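You operate a simulated robot arm through the tools that you are given. There is no shell and no other tool.

Carry out the task below with a simulated robot arm. There is one attempt and no reset: what you move stays moved.

## Task
Fit the 40 mm wheel on the tall axle, then spacer and orange pin.
Fine: take the spacer that the chart names for that wheel; push the pin home through the axle.

It is judged by the outcome, as a careful person would: the job done as asked, and still so three seconds after it is handed in. It fails if anything else is knocked over, pushed out of place, dropped, spilled or broken.

## Robot
A 7-joint arm with a two-finger parallel gripper, fixed in place. Base frame: the origin is at the foot of the arm, x ahead of it, y to its left, z up. Readings come in mm, rad, newtons and seconds.
With the tool pointing down near the work surface it reaches from about 240 to 680 mm from the base axis. Its first joint turns from -1.152 to 1.152 rad. Payload 2.4 kg.
The tool frame sits at the grasp point between the pads (the TCP): z along the fingers, y along the line on which they close. The tips reach 30 mm beyond it. Largest opening 94 mm; finger width 28, thickness 10; the body of the gripper, 50 by 96 mm, starts 55 mm behind the TCP.
Orientation is that of the tool frame in the base frame, as [roll, pitch, yaw] about the fixed x, y, z axes, in that order (R = Rz(yaw) Ry(pitch) Rx(roll)). With the fingers straight down and closing along the base's y, the tool's x points along the base's -x, its y along +y and its z along -z.

## Interface
- The arm moves only by the tool play_rows. Its argument "commands" is a list that holds one entry, the list of rows, each a list of 6 numbers: the shift along the tool's x, y, z in cm, then the turn, a rotation vector about the tool's x, y, z in rad. In form: [[[dx, dy, dz, rx, ry, rz], ...]]. A call has 1 to 20 rows; each row shifts and turns the commanded pose from where the row before left it, along the tool's axes as they then stand. "grip" is the opening, from 0 (shut) to 1 (fully open), set as the call begins (left out, the last holds). A row lasts 0.2 s, in which the tool goes at most 50 mm and 0.15 rad; a call with a longer step from one row to the next is refused whole, and so is a gripper value outside its range. A pose out of reach is approached as far as the arm can. The call stops where the force on the tool passes 90 N (or 10 N more than at its start, if that is more) or the arm is blocked; 0.2 s more then pass. Each finger travels about 153 mm/s and halts on what it meets, pressing with about 22 N; the grip force reading is that of the motor and also rises with nothing between the fingers. The clock runs only during rows and for 0.2 s after the last one: add rows that do not move to give the fingers time. It gives the time, the measured TCP pose, the force on the tool (base axes), the opening and the grip force at its end, in the units of the frame above (readings bear some noise), with the torque about the TCP (base axes, N m) and any sound that the robot's microphone picked up.
- Cameras (640 x 400 px; columns grow to the right, rows downward): "scene" is fixed at [47.4, 482.4, 1441.7]; the picture's right is [-0.64, -0.77, 0.00], its down [-0.46, 0.38, -0.80] and it looks along [0.62, -0.51, -0.60] (base axes); focal length 270 px, centre (320, 200). "wrist" rides on the gripper at [76, 14, -102] in the tool frame; the picture's right is [-0.18, 0.98, 0.00], its down [-0.75, -0.14, -0.64] and it looks along [-0.63, -0.12, 0.77] (tool axes); focal length 243 px, centre (320, 200).
- get_image(camera): a new picture of that camera. The clock stands still meanwhile.
- pixel_to_xyz(camera, pixels): there is no depth. For up to 12 entries [column, row, z] of the newest picture of that camera ("zoom" is the newest enlarged one), the place [x, y] in the base frame at which the ray of that pixel passes the height z, good to about 3 mm. The clock stands still meanwhile.
- inspect(camera, box): a new picture of the part [left, top, right, bottom] of that camera's present view, enlarged. The clock stands still meanwhile.
- finish_job(): hands the job in; it is judged then, once.

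Open the gripper and draw the arm clear of the work before you hand the job in, unless the task says otherwise.

The tools are called as name(argument=value, ...) on one line, values as JSON. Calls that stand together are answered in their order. play_rows: Moves the arm, as the interface text tells. Its arguments: {"type":"object","properties":{"commands":{"type":"array"},"grip":{"type":"number"}},"required":["commands"]} The other tools are called the same way: get_image (camera) takes a picture; pixel_to_xyz (camera, pixels) gives the place at which the rays of pixels pass given heights; inspect (camera, box) takes an enlarged picture of a part of a camera's view; finish_job () hands the job in.

At the start:

```text
time_s: 0.0
tool_pos: [342.8, -90.9, 1206.2]
tool_rot: [3.14, 0.0, 3.142]
contact_force: [0.1, -0.3, -0.3]
torque: [-0.01, 0.03, 0.01]
finger_gap: 93.9
grip_force: 0.1
```

scene: 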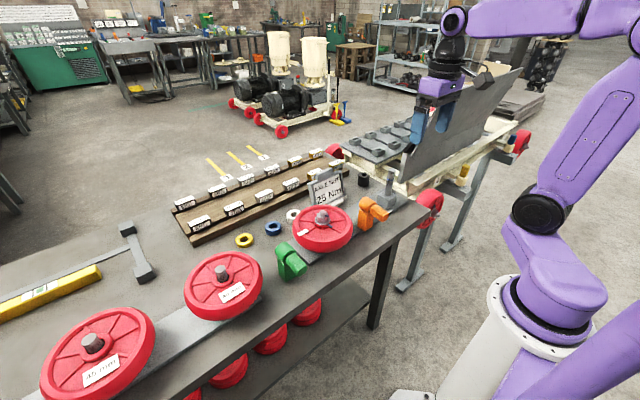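
wrist: 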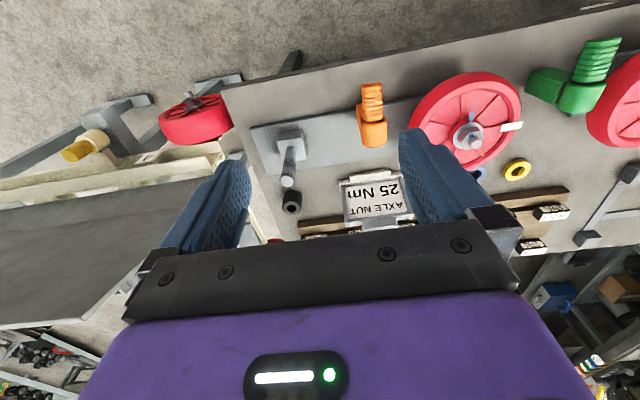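

The scene shows three red wheels on the bench (near px (97,350), (223,285), (322,230)), spacers (yellow, blue, white), and green and orange pins. I'll enlarge several parts to read the labels and the chart.

inspect(camera="scene", box=[220, 140, 400, 280])

inspect(camera="scene", box=[20, 230, 300, 400])

inspect(camera="scene", box=[340, 60, 540, 230])

inspect(camera="scene", box=[160, 130, 360, 250])

inspect(camera="wrist", box=[220, 40, 640, 260])

```text
2.86 times, centred on (310, 210) of scene
```

zoom: 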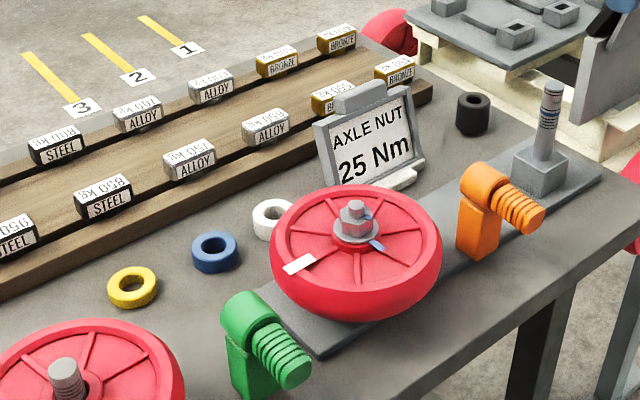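

```text
2.29 times, centred on (160, 315) of scene
```

zoom: 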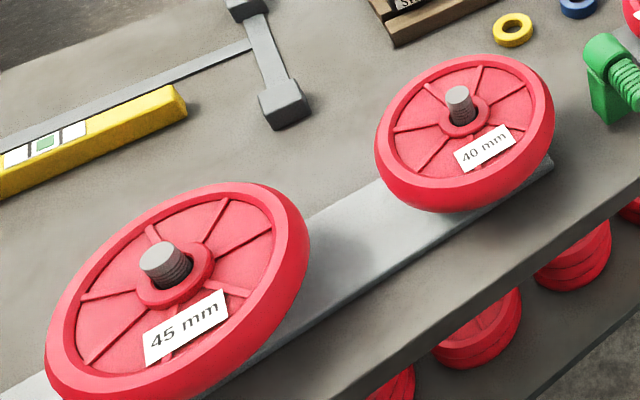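

```text
2.35 times, centred on (440, 145) of scene
```

zoom: 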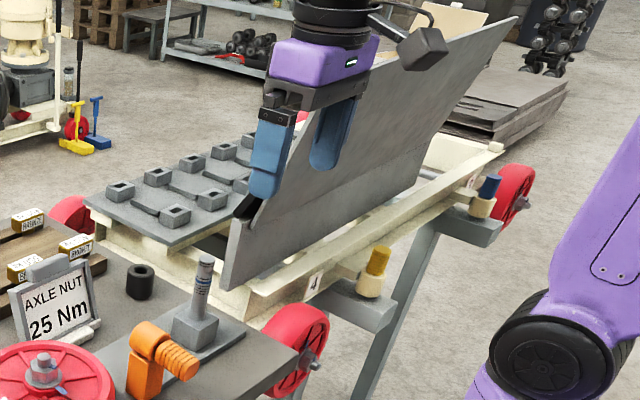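

```text
3.20 times, centred on (260, 190) of scene
```

zoom: 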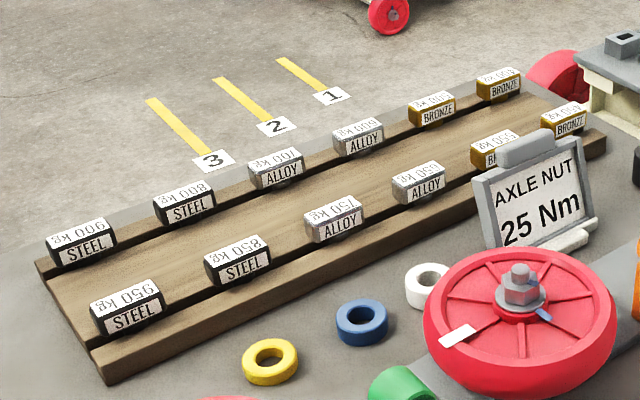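

```text
1.52 times, centred on (430, 150) of wrist
```

zoom: 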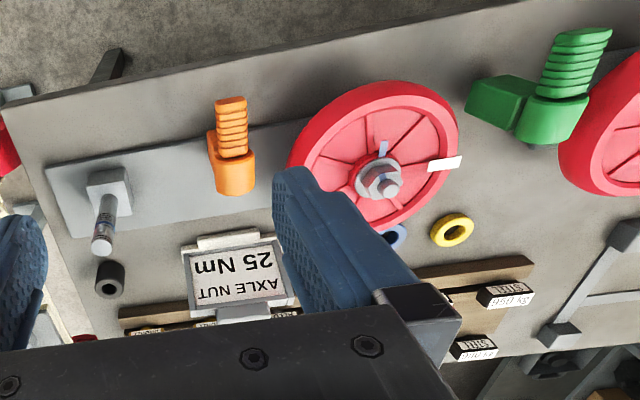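

The tall axle seems to be at (388,185). I haven't found the chart yet, so I'll look at the boards in the background and at the signs.

inspect(camera="scene", box=[0, 0, 120, 90])

inspect(camera="scene", box=[360, 160, 440, 220])

inspect(camera="scene", box=[0, 220, 160, 330])

inspect(camera="scene", box=[170, 60, 370, 180])

inspect(camera="scene", box=[90, 0, 290, 120])

inspect(camera="wrist", box=[0, 60, 260, 260])

```text
4.44 times, centred on (60, 45) of scene
```

zoom: 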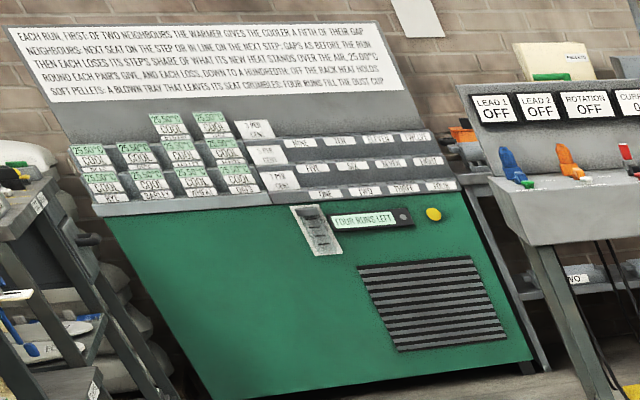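

```text
6.67 times, centred on (400, 190) of scene
```

zoom: 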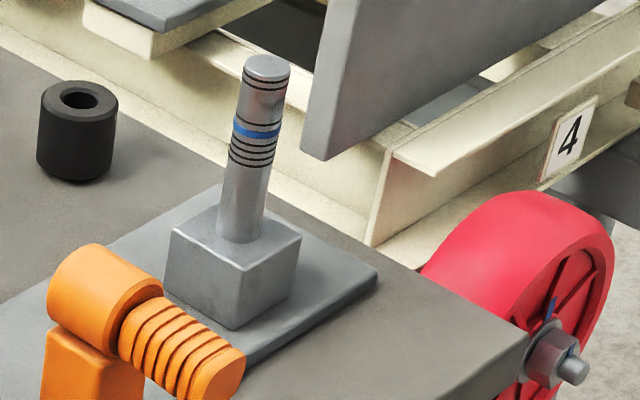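

```text
3.64 times, centred on (80, 275) of scene
```

zoom: 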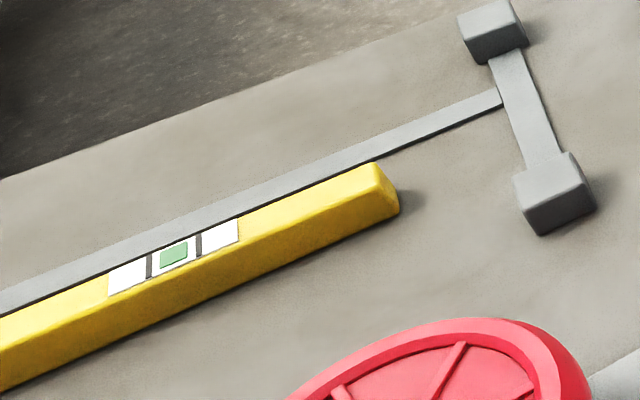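

```text
3.20 times, centred on (270, 120) of scene
```

zoom: 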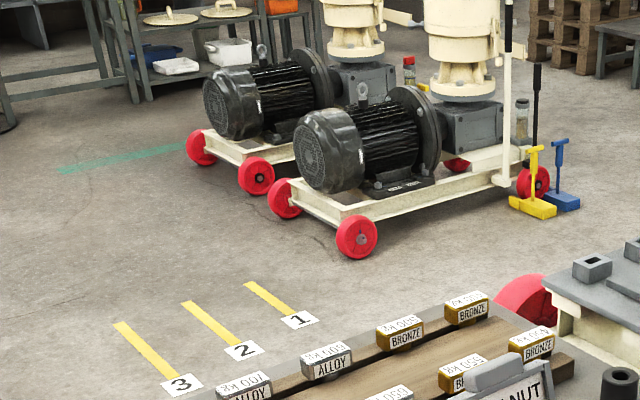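

```text
3.20 times, centred on (190, 60) of scene
```

zoom: 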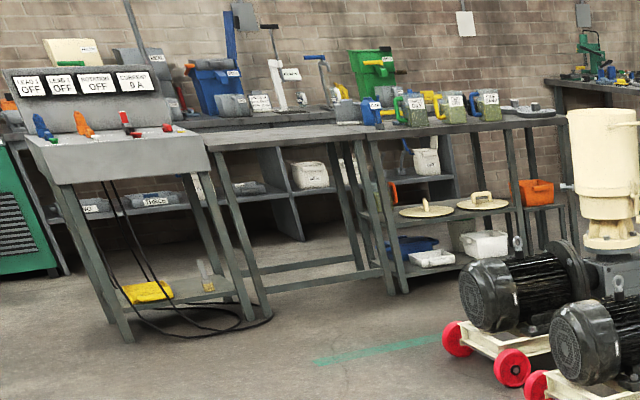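

```text
2.00 times, centred on (130, 160) of wrist
```

zoom: 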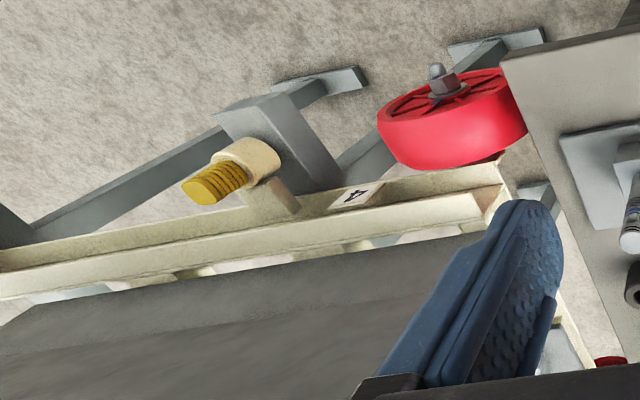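

No spacer chart so far: the sign by the wheel only gives the axle nut torque. I'll check the rest of the scene, including the wall papers, the leaning plate and the lower shelf.

inspect(camera="scene", box=[260, 0, 400, 90])

inspect(camera="scene", box=[360, 0, 480, 80])

inspect(camera="scene", box=[460, 30, 580, 160])

inspect(camera="scene", box=[160, 280, 420, 400])

inspect(camera="scene", box=[0, 80, 160, 240])

inspect(camera="wrist", box=[440, 160, 640, 400])

inspect(camera="wrist", box=[0, 220, 180, 400])

inspect(camera="scene", box=[270, 190, 400, 280])

```text
4.44 times, centred on (330, 45) of scene
```

zoom: 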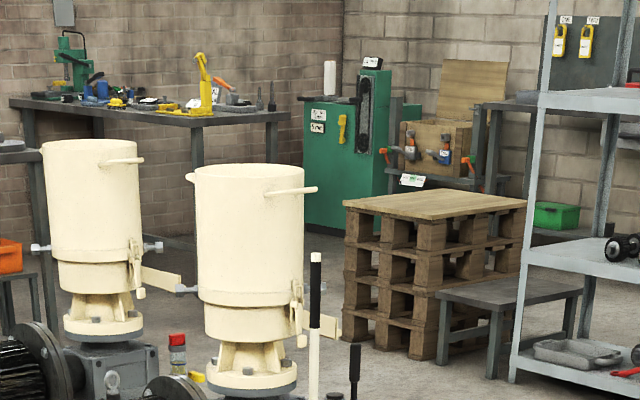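

```text
5.00 times, centred on (420, 40) of scene
```

zoom: 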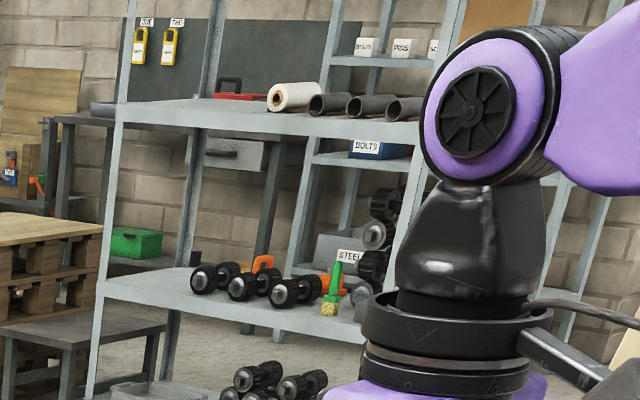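

```text
3.08 times, centred on (520, 95) of scene
```

zoom: 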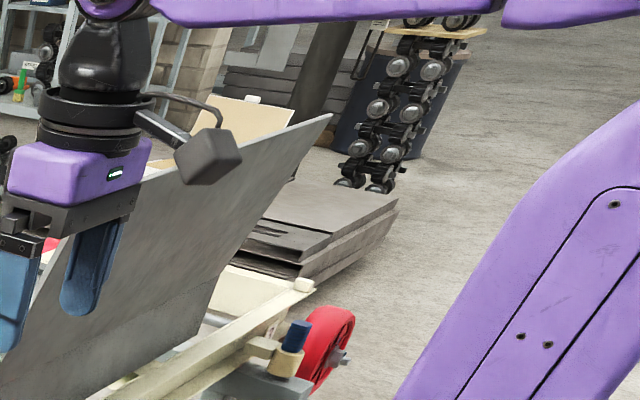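

```text
2.46 times, centred on (290, 340) of scene
```

zoom: 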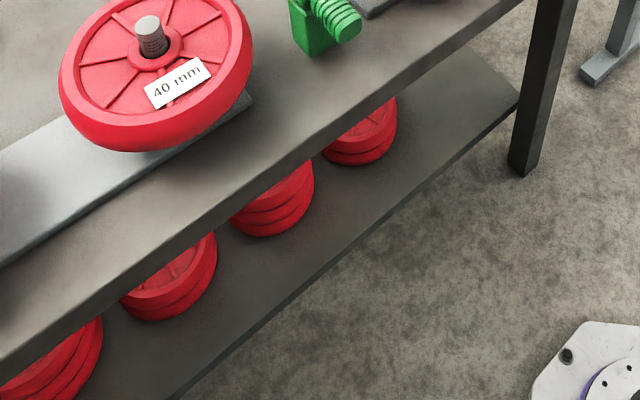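

```text
2.50 times, centred on (80, 160) of scene
```

zoom: 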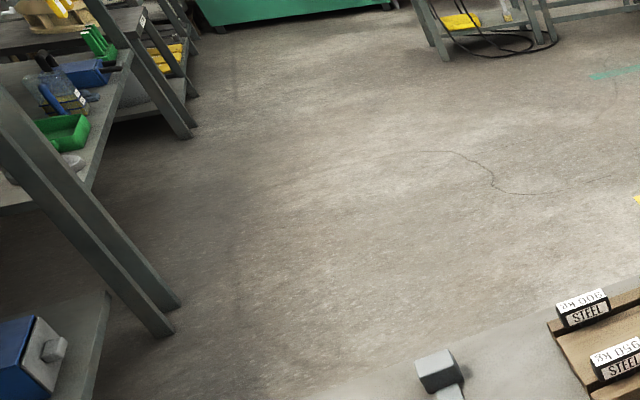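

```text
1.67 times, centred on (540, 280) of wrist
```

zoom: 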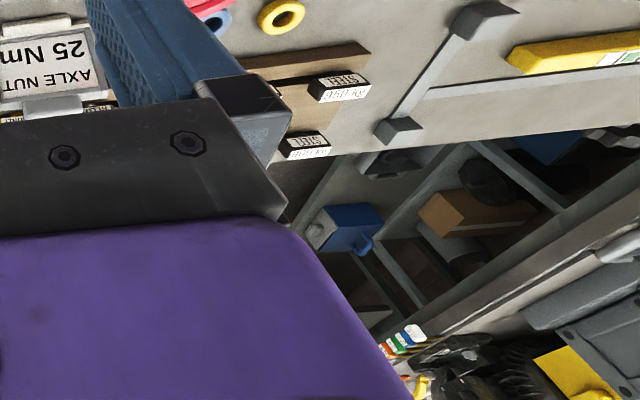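

```text
2.22 times, centred on (90, 310) of wrist
```

zoom: 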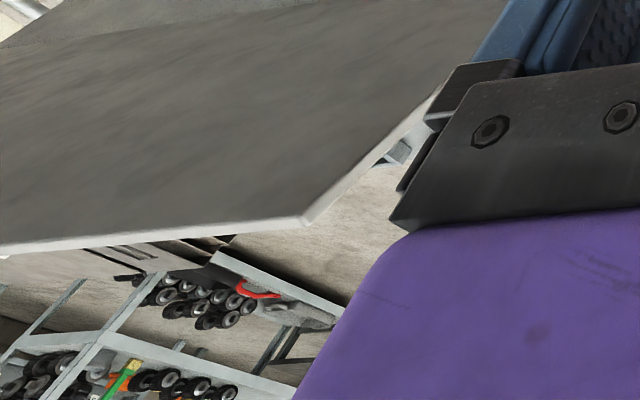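

```text
4.44 times, centred on (335, 235) of scene
```

zoom: 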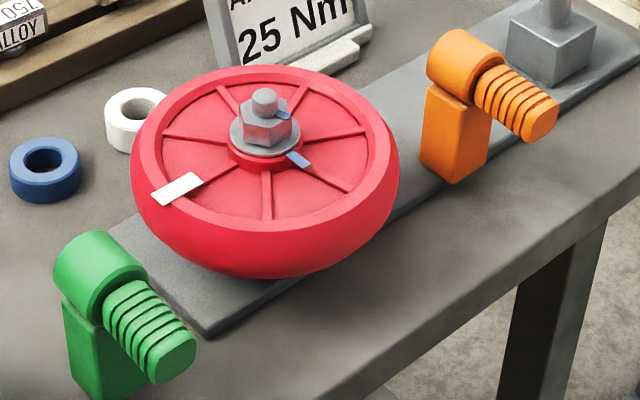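

A small sheet with coloured strips shows in the wrist view near (590,364), so I'll zoom in there.

inspect(camera="wrist", box=[560, 340, 640, 390])

inspect(camera="wrist", box=[560, 180, 640, 400])

inspect(camera="scene", box=[120, 0, 220, 60])

inspect(camera="scene", box=[180, 0, 280, 60])

pixel_to_xyz(camera="scene", pixels=[[388, 190, 800], [388, 190, 700], [388, 190, 600], [388, 190, 500], [223, 285, 800], [223, 285, 600], [244, 240, 700], [97, 350, 700], [97, 350, 600], [497, 325, 0], [550, 300, 0]])

```text
8.00 times, centred on (600, 365) of wrist
```

zoom: 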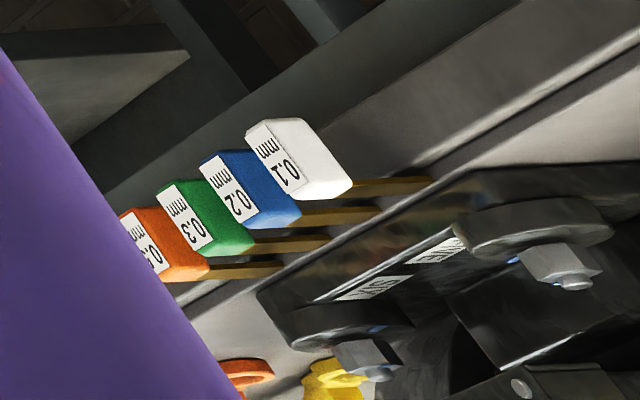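

```text
1.82 times, centred on (600, 290) of wrist
```

zoom: 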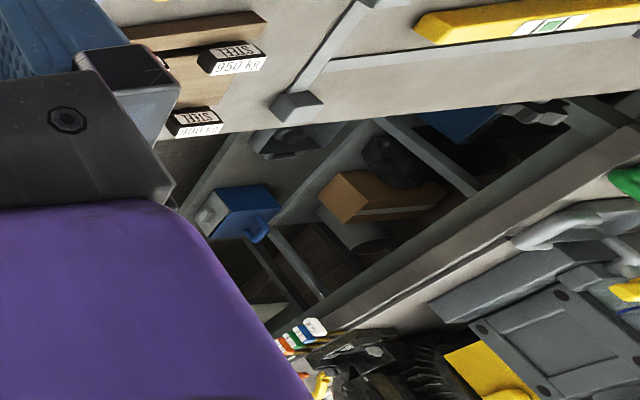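

```text
6.40 times, centred on (170, 30) of scene
```

zoom: 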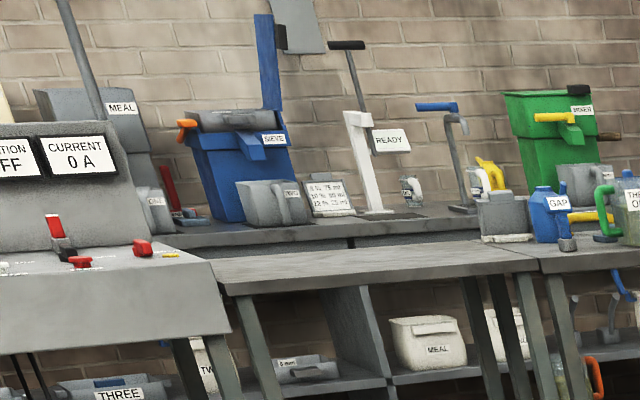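

```text
6.40 times, centred on (230, 30) of scene
```

zoom: 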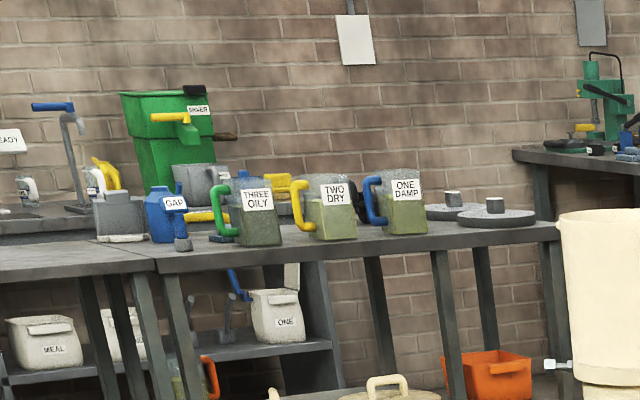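

```text
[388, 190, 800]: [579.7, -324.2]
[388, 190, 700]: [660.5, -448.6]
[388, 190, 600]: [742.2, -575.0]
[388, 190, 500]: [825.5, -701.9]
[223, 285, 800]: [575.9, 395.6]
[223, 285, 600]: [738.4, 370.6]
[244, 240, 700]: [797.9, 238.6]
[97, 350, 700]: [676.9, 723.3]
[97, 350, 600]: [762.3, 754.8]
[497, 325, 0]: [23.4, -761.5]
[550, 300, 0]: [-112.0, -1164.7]
```

I need the bench height. I'll triangulate the yellow spacer, at scene (244,240) and wrist (517,170), and the tall axle tip, at scene ~(393,168) and wrist ~(287,183).

get_image(camera="wrist")

get_image(camera="scene")

pixel_to_xyz(camera="wrist", pixels=[[517, 170, 850], [517, 170, 800], [517, 170, 750], [517, 170, 700], [287, 183, 900], [287, 183, 850], [287, 183, 800], [292, 200, 850], [292, 200, 800], [292, 200, 750]])

pixel_to_xyz(camera="scene", pixels=[[244, 240, 850], [244, 240, 800], [244, 240, 750], [244, 240, 700], [393, 169, 900], [393, 169, 850], [393, 169, 800], [364, 180, 850], [364, 180, 800], [364, 180, 750]])

```text
taken
```

wrist: 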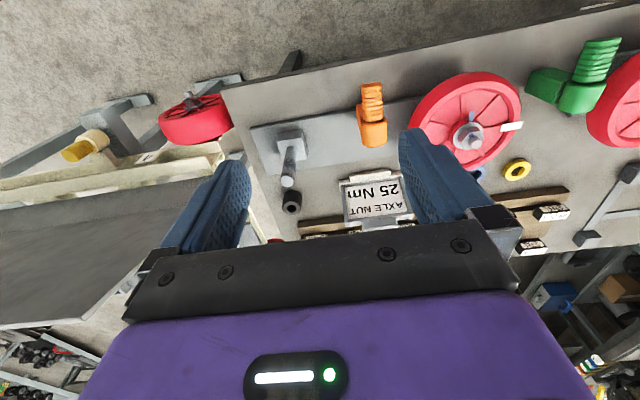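

```text
taken
```

scene: 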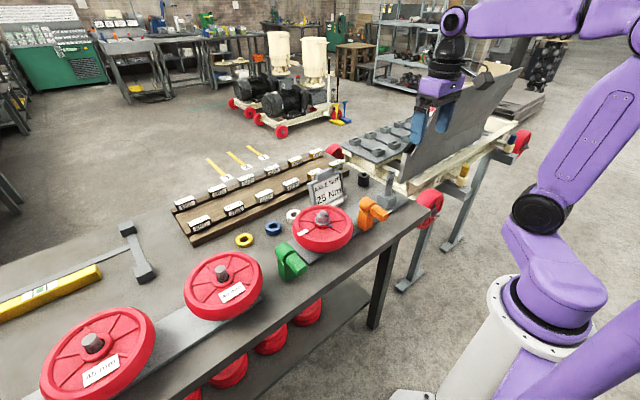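

```text
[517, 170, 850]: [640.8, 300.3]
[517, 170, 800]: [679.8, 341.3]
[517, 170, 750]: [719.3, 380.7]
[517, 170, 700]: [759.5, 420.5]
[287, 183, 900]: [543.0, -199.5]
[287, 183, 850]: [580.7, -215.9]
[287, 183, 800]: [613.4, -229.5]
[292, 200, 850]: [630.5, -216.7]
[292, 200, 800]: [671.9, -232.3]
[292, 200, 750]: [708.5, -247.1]
```

```text
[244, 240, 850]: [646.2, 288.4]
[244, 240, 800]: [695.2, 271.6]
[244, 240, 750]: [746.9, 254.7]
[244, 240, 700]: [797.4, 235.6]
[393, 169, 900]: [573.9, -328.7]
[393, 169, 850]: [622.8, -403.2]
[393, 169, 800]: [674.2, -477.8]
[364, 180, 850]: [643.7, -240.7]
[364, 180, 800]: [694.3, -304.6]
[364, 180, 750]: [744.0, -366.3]
```

The bench top is at about z=850. I'll zoom further on the sign, the tray of parts behind it, and the axle.

inspect(camera="scene", box=[300, 150, 350, 215])

inspect(camera="scene", box=[335, 110, 435, 175])

inspect(camera="scene", box=[160, 20, 190, 45])

inspect(camera="wrist", box=[240, 70, 420, 250])

inspect(camera="wrist", box=[500, 20, 640, 180])

inspect(camera="scene", box=[230, 200, 320, 260])

```text
6.15 times, centred on (325, 182) of scene
```

zoom: 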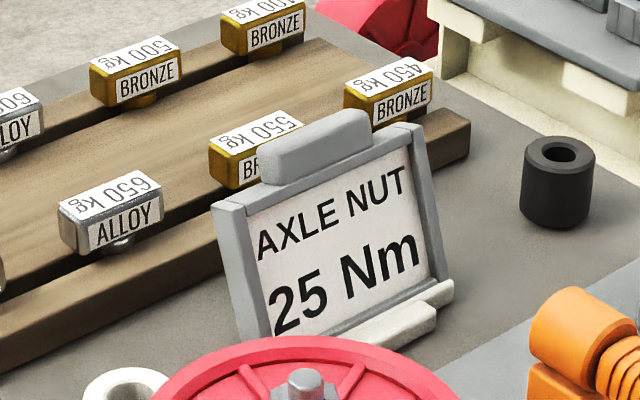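

```text
6.15 times, centred on (385, 142) of scene
```

zoom: 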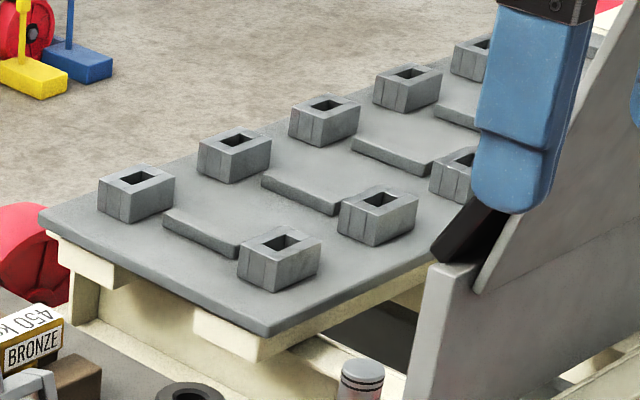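

```text
16.00 times, centred on (175, 32) of scene
```

zoom: 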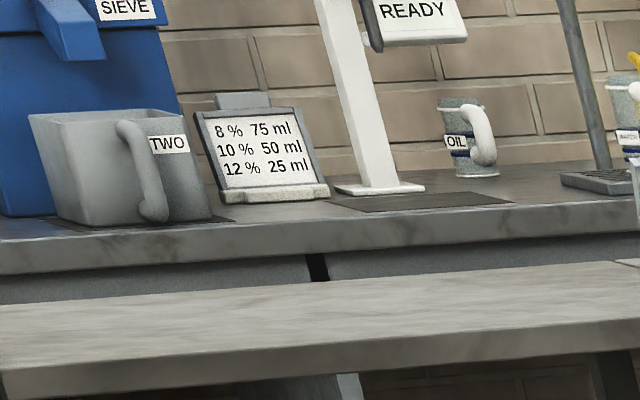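

```text
2.22 times, centred on (330, 160) of wrist
```

zoom: 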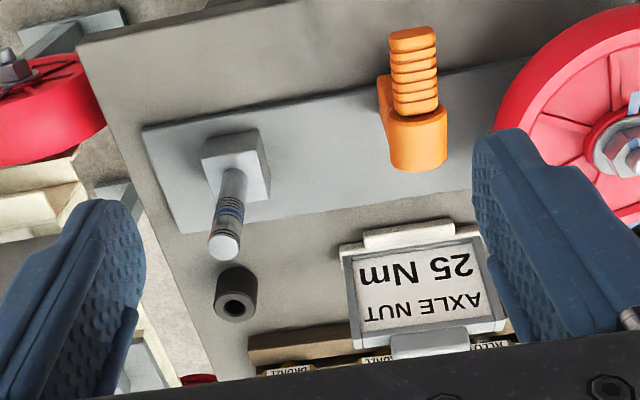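

```text
2.50 times, centred on (570, 100) of wrist
```

zoom: 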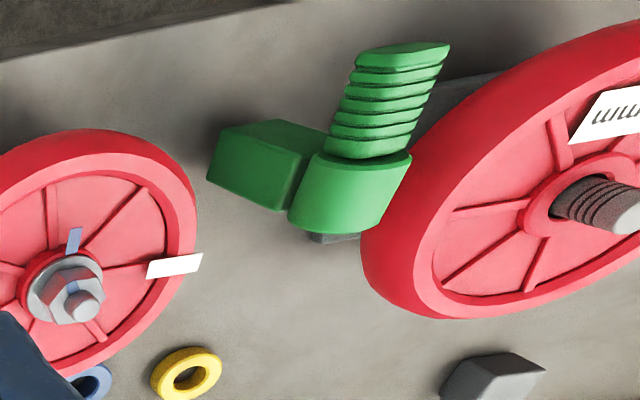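

```text
6.67 times, centred on (275, 230) of scene
```

zoom: 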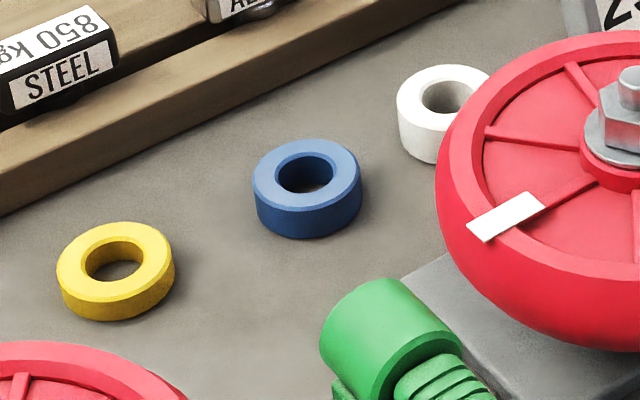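

No chart in these views. The spacers are yellow, blue, white and black, at scene (244,240), (273,228), (293,214) and (364,180). I'll move the hand to open space above the bench and look around with the wrist camera.

play_rows(commands=[[[-1.4, 2.3, -1.1, 0, 0, 0], [-1.4, 2.3, -1.1, 0, 0, 0], [-1.4, 2.3, -1.1, 0, 0, 0], [-1.4, 2.3, -1.1, 0, 0, 0], [0, 0, 0, 0, 0, -0.15], [0, 0, 0, 0, 0, -0.15], [0, 0, 0, 0, 0, -0.15], [0, 0, 0, 0, 0, -0.15], [0, 0, 0, 0, 0, -0.15], [0, 0, 0, 0, 0, 0]]])

get_image(camera="wrist")

get_image(camera="scene")

```text
time_s: 2.2
tool_pos: [399.4, 0.5, 1249.5]
tool_rot: [-3.141, -0.001, -2.391]
contact_force: [-0.5, 0.8, 0.4]
torque: [-0.01, 0.01, -0.04]
finger_gap: 94.0
grip_force: 0.1
```

```text
taken
```

wrist: 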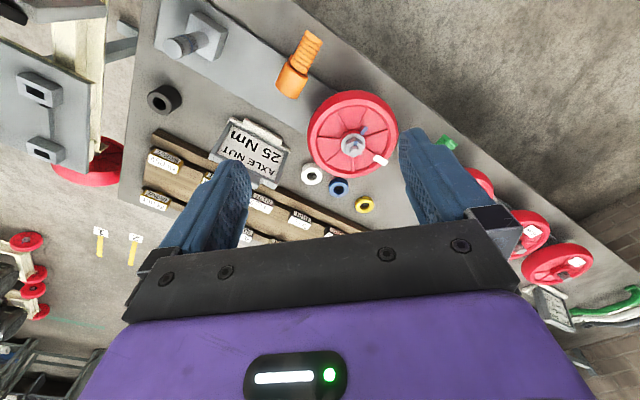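

```text
taken
```

scene: 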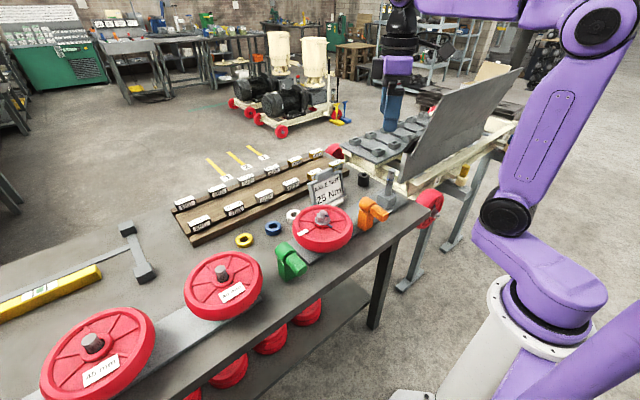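

The wrist view shows another clipboard at (553,305), past the 45 mm wheel. I'll zoom in on it.

inspect(camera="wrist", box=[510, 270, 610, 350])

inspect(camera="wrist", box=[120, 60, 400, 240])

```text
5.00 times, centred on (560, 310) of wrist
```

zoom: 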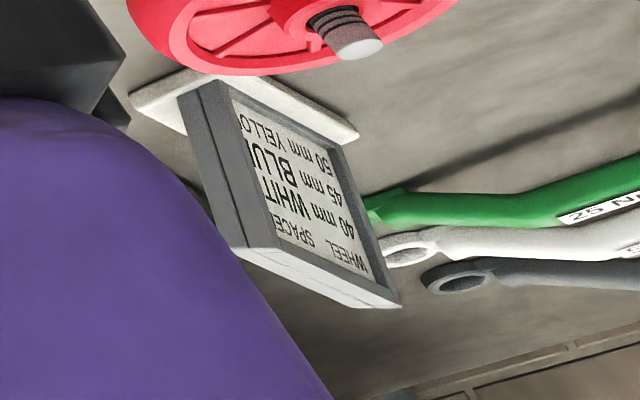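

```text
2.22 times, centred on (260, 150) of wrist
```

zoom: 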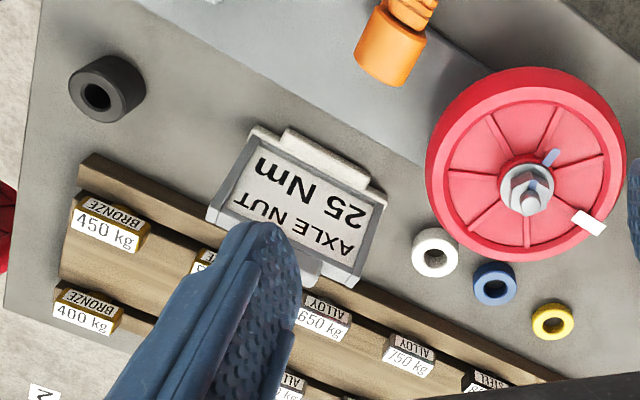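

The chart reads WHEEL/SPACER: 40 mm WHITE, 45 mm BLUE, 50 mm YELLOW, so I need the white spacer. Next I'll move to look closely at the 40 mm wheel.

play_rows(commands=[[[-1.63, 2.75, 1.25, 0, 0, 0], [-1.63, 2.75, 1.25, 0, 0, 0], [-1.63, 2.75, 1.25, 0, 0, 0], [-1.63, 2.75, 1.25, 0, 0, 0], [-1.63, 2.75, 1.25, 0, 0, 0], [-1.63, 2.75, 1.25, 0, 0, 0], [-1.63, 2.75, 1.25, 0, 0, 0], [-1.63, 2.75, 1.25, 0, 0, 0], [0, 0, 0, 0, 0, 0]]])

get_image(camera="wrist")

get_image(camera="scene")

```text
time_s: 4.2
tool_pos: [345.2, 248.7, 1148.6]
tool_rot: [-3.141, 0.0, -2.391]
contact_force: [0.0, 0.2, -0.2]
torque: [0.02, 0.0, -0.02]
finger_gap: 94.2
grip_force: 0.1
```

```text
taken
```

wrist: 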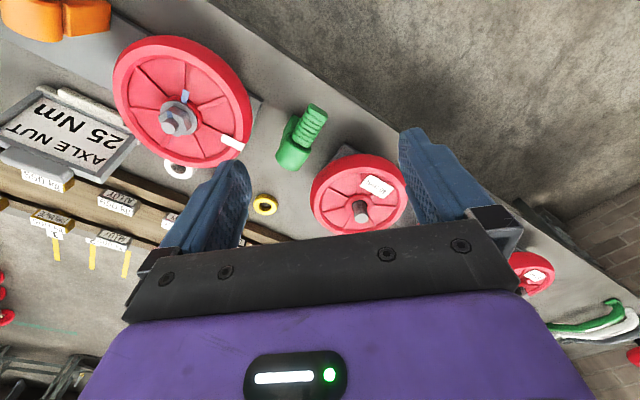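

```text
taken
```

scene: 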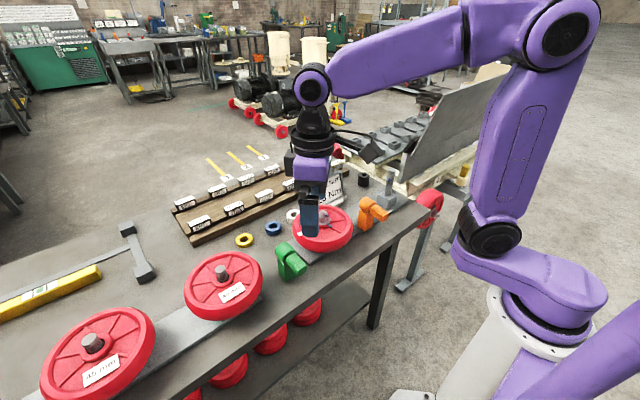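

The 40 mm wheel is at (360,195). I'll zoom in to understand its hub and the stub, and get coordinates.

inspect(camera="wrist", box=[290, 135, 430, 245])

inspect(camera="scene", box=[175, 240, 275, 325])

pixel_to_xyz(camera="wrist", pixels=[[360, 211, 850], [360, 211, 900], [360, 211, 950], [264, 205, 850], [264, 205, 900], [178, 172, 850], [178, 172, 900]])

pixel_to_xyz(camera="scene", pixels=[[221, 268, 850], [221, 268, 900], [221, 268, 950], [244, 240, 850], [244, 240, 900], [294, 214.6, 850], [294, 214.6, 900]])

```text
3.64 times, centred on (360, 190) of wrist
```

zoom: 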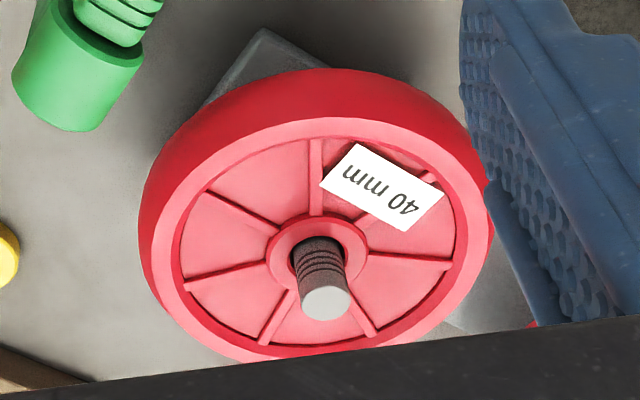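

```text
4.71 times, centred on (225, 282) of scene
```

zoom: 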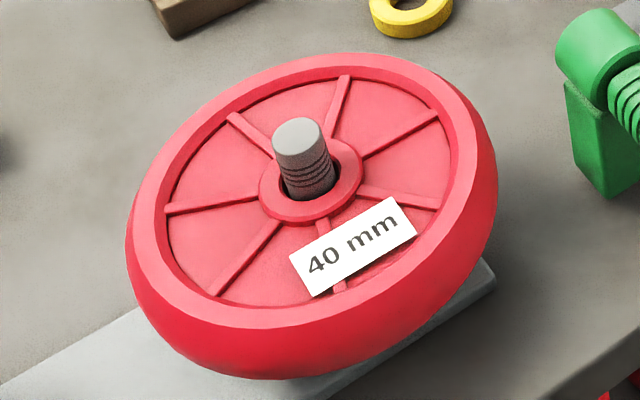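

```text
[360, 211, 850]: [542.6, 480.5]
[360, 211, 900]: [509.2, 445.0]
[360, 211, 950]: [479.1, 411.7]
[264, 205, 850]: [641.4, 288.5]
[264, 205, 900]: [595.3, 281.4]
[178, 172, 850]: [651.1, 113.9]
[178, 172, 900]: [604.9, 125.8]
```

```text
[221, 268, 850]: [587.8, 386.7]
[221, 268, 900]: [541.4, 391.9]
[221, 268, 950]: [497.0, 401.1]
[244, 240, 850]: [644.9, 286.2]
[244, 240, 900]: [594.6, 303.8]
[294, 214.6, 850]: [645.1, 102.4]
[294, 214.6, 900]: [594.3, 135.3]
```

The white spacer is near (622,120) with its top at about z 877. The wheel sits on a threaded stub near (482,405). Now I'll look closely at the tall axle and the orange pin.

play_rows(commands=[[[2.84, -2.97, 0.33, 0, 0, 0], [2.84, -2.97, 0.33, 0, 0, 0], [2.84, -2.97, 0.33, 0, 0, 0], [2.84, -2.97, 0.33, 0, 0, 0], [2.84, -2.97, 0.33, 0, 0, 0], [2.84, -2.97, 0.33, 0, 0, 0], [2.84, -2.97, 0.33, 0, 0, 0], [2.84, -2.97, 0.33, 0, 0, 0], [2.84, -2.97, 0.33, 0, 0, 0], [0, 0, 0, 0, 0, 0.147], [0, 0, 0, 0, 0, 0.147], [0, 0, 0, 0, 0, 0.147], [0, 0, 0, 0, 0, 0.147], [0, 0, 0, 0, 0, 0.147], [0, 0, 0, 0, 0, 0.147], [0, 0, 0, 0, 0, 0.147], [0, 0, 0, 0, 0, 0.147], [0, 0, 0, 0, 0, 0]]])

get_image(camera="wrist")

get_image(camera="scene")

```text
time_s: 8.0
tool_pos: [340.3, -119.5, 1120.9]
tool_rot: [-3.141, 0.001, 2.715]
contact_force: [0.1, 0.1, 0.8]
torque: [-0.01, 0.02, -0.02]
finger_gap: 93.9
grip_force: 0.0
```

```text
taken
```

wrist: 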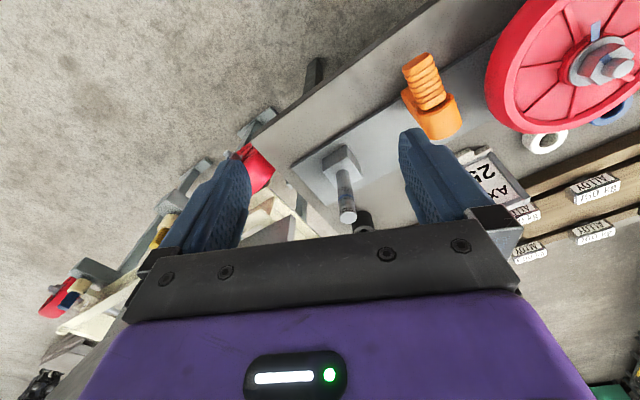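

```text
taken
```

scene: 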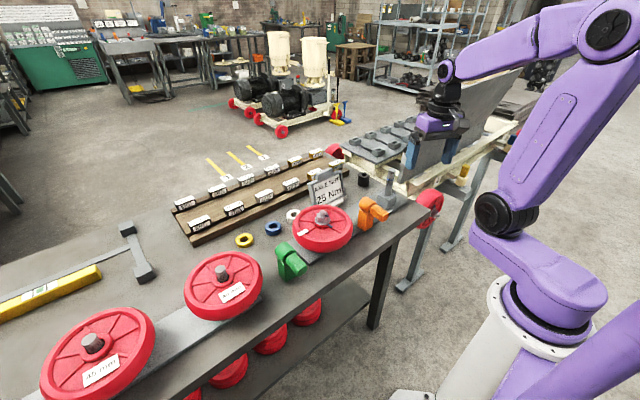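

The axle is at (343,180) and the orange pin at (430,100) in the wrist view. I'll zoom in on both.

inspect(camera="wrist", box=[300, 130, 400, 240])

inspect(camera="wrist", box=[380, 40, 480, 150])

inspect(camera="scene", box=[350, 160, 410, 240])

inspect(camera="scene", box=[265, 230, 325, 290])

```text
3.64 times, centred on (350, 185) of wrist
```

zoom: 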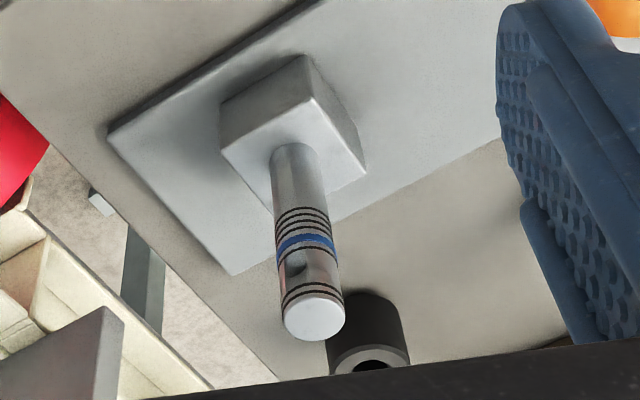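

```text
3.64 times, centred on (430, 95) of wrist
```

zoom: 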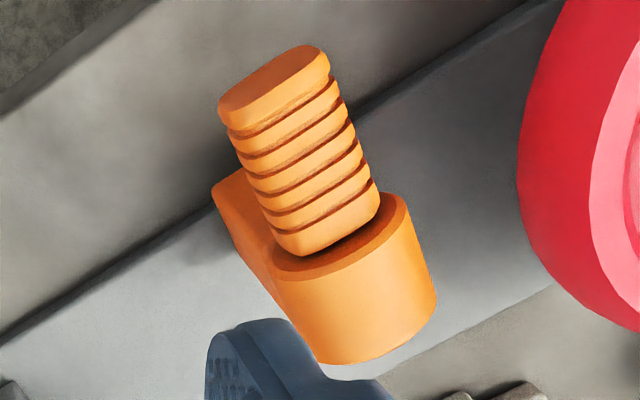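

```text
5.00 times, centred on (380, 200) of scene
```

zoom: 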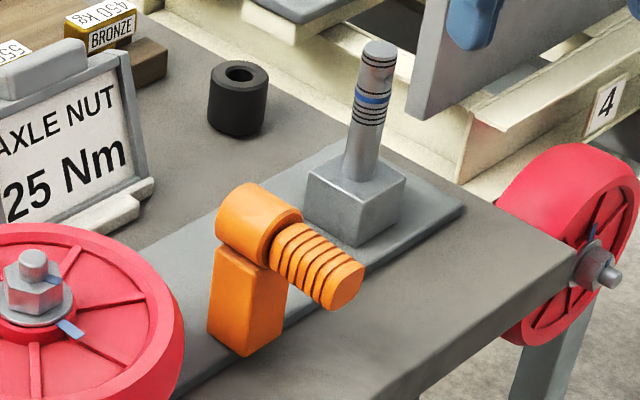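

```text
6.67 times, centred on (295, 260) of scene
```

zoom: 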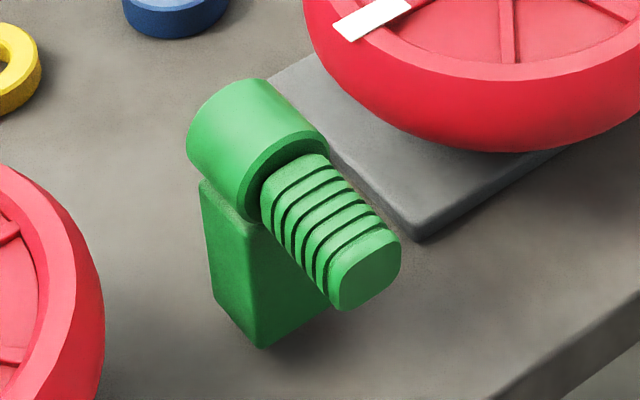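

The axle's cross-hole shows just above the blue band, facing the robot at wrist ~(344,202). The pin's ribbed handle points toward the robot (-x). I'll get coordinates for the axle and pin features.

pixel_to_xyz(camera="wrist", pixels=[[348.1, 215.8, 1000], [348.1, 215.8, 1050], [343.1, 175.4, 900], [343.1, 175.4, 950], [343.7, 202, 950], [343.7, 202, 1000], [419, 61, 900], [419, 61, 950], [445, 133, 900], [445, 133, 950]])

pixel_to_xyz(camera="scene", pixels=[[392, 169.6, 1000], [392, 169.6, 1050], [388, 196.4, 900], [388, 196.4, 950], [389.5, 181, 950], [389.5, 181, 1000], [385, 217, 900], [385, 217, 950], [364, 199, 900], [364, 199, 950]])

```text
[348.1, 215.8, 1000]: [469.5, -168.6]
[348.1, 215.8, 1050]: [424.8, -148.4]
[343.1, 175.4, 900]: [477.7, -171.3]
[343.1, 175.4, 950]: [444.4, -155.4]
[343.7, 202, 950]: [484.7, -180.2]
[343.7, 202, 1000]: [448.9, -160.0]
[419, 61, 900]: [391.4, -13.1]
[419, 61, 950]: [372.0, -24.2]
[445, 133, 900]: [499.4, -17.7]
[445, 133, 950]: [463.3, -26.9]
```

```text
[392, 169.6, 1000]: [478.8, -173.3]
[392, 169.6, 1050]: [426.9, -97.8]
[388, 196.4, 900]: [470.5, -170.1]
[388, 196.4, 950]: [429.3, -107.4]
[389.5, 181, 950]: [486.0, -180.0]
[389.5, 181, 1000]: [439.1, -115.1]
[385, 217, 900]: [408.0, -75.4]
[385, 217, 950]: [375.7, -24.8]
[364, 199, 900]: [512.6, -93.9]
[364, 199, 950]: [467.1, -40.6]
```

The axle is at about (474,-171), with its block top at z≈900, hole at z≈981 and tip at z≈1002. Next I'll go over the 40 mm wheel for a close look at how to grip it.

play_rows(commands=[[[1.4, 4.21, 0.71, 0, 0, 0], [1.4, 4.21, 0.71, 0, 0, 0], [1.4, 4.21, 0.71, 0, 0, 0], [1.4, 4.21, 0.71, 0, 0, 0], [1.4, 4.21, 0.71, 0, 0, 0], [1.4, 4.21, 0.71, 0, 0, 0], [1.4, 4.21, 0.71, 0, 0, 0], [1.4, 4.21, 0.71, 0, 0, 0], [1.4, 4.21, 0.71, 0, 0, 0], [1.4, 4.21, 0.71, 0, 0, 0], [0, 0, 0, 0, 0, -0.14], [0, 0, 0, 0, 0, -0.14], [0, 0, 0, 0, 0, -0.14], [0, 0, 0, 0, 0, -0.14], [0, 0, 0, 0, 0, -0.14], [0, 0, 0, 0, 0, -0.14], [0, 0, 0, 0, 0, -0.14], [0, 0, 0, 0, 0, -0.138], [0, 0, 0, 0, 0, 0]]])

get_image(camera="wrist")

inspect(camera="wrist", box=[230, 80, 430, 240])

```text
time_s: 12.0
tool_pos: [385.3, 320.7, 1049.1]
tool_rot: [3.141, 0.0, -2.446]
contact_force: [-0.9, -0.3, -0.5]
torque: [0.01, 0.01, 0.04]
finger_gap: 93.9
grip_force: 0.0
```

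```text
taken
```

wrist: 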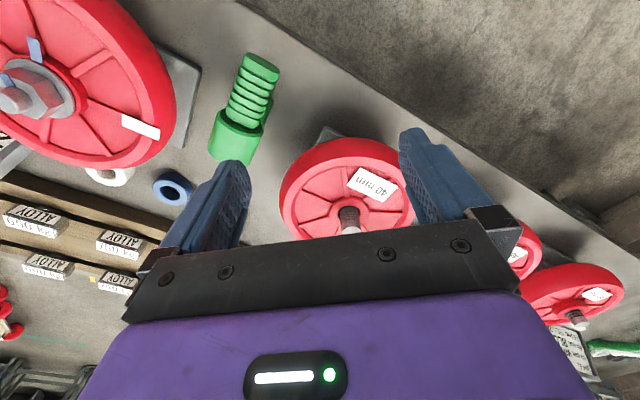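

```text
2.50 times, centred on (330, 160) of wrist
```

zoom: 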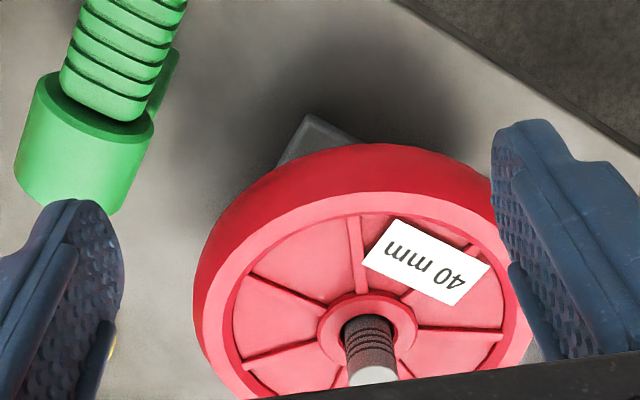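

I'll zoom on the chart to confirm it, and triangulate the wheel's hub, stub and rim points.

inspect(camera="wrist", box=[530, 310, 610, 380])

inspect(camera="wrist", box=[270, 125, 430, 240])

pixel_to_xyz(camera="wrist", pixels=[[350.8, 230, 940], [350.8, 230, 960], [350.8, 230, 980]])

pixel_to_xyz(camera="scene", pixels=[[220.3, 267.1, 940], [220.3, 267.1, 960], [220.3, 267.1, 980]])

```text
5.71 times, centred on (570, 345) of wrist
```

zoom: 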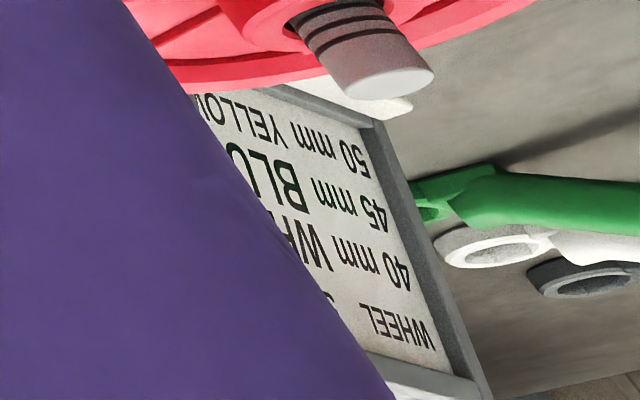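

```text
3.48 times, centred on (350, 182) of wrist
```

zoom: 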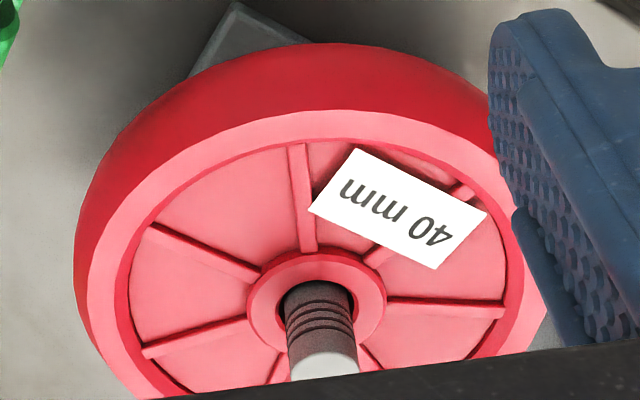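

```text
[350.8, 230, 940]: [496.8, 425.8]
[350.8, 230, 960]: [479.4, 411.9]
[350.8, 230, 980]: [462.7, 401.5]
```

```text
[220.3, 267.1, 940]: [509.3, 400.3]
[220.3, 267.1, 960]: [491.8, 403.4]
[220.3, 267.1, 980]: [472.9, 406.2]
```

The chart is confirmed: 40 mm means WHITE. I'll zoom tightly on the hub from both cameras to judge the collar height.

inspect(camera="scene", box=[205, 258, 240, 295])

inspect(camera="wrist", box=[320, 185, 380, 235])

inspect(camera="scene", box=[180, 245, 270, 325])

```text
10.81 times, centred on (222, 276) of scene
```

zoom: 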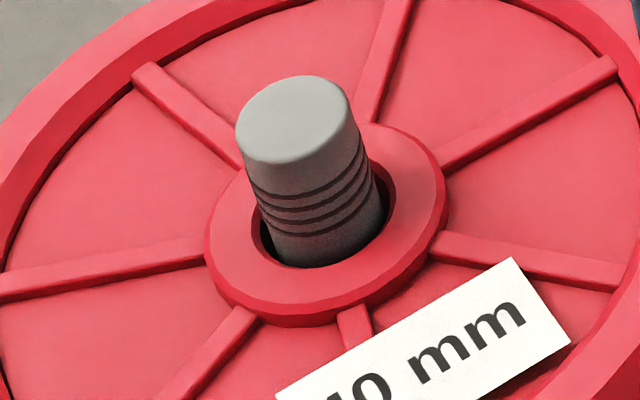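

```text
8.00 times, centred on (350, 210) of wrist
```

zoom: 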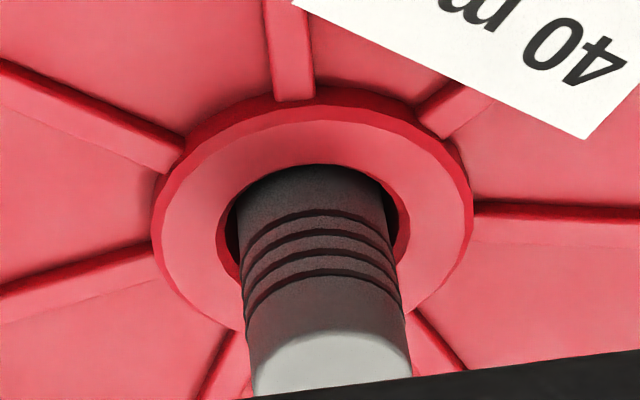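

```text
5.00 times, centred on (225, 285) of scene
```

zoom: 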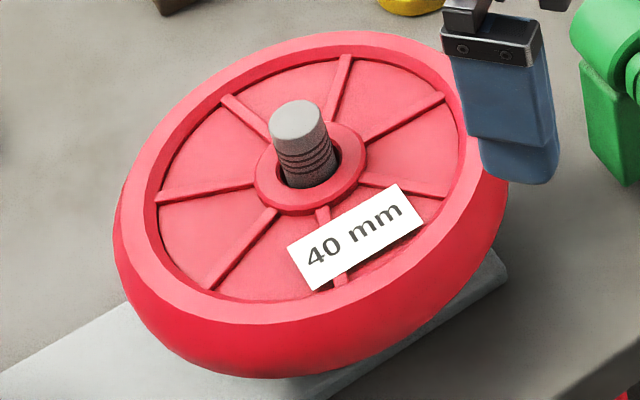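

The collar is about 51 mm across and stands roughly 7 mm above the web, with 8 low ribs around it. Before planning the carry, I'll check where the leaning plate is relative to the axle.

inspect(camera="scene", box=[385, 100, 455, 190])

pixel_to_xyz(camera="scene", pixels=[[397.6, 183, 850], [397.6, 183, 900], [397.6, 183, 950], [404, 160, 900], [404, 160, 950], [404, 160, 1000], [404, 160, 1050], [522, 70, 900], [522, 70, 1000], [522, 70, 1100]])

get_image(camera="scene")

```text
4.44 times, centred on (420, 145) of scene
```

zoom: 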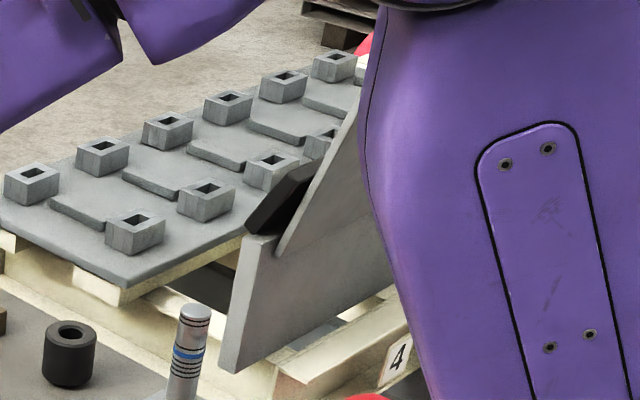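

```text
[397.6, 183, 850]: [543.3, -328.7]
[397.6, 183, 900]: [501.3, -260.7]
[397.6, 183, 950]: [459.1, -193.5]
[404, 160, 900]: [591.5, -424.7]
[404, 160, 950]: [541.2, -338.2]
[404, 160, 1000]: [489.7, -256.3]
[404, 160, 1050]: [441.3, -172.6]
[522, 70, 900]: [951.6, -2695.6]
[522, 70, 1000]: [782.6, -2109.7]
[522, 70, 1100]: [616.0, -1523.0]
```

```text
taken
```

scene: 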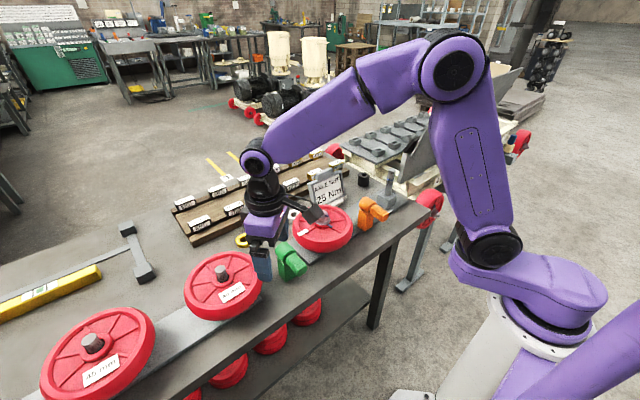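

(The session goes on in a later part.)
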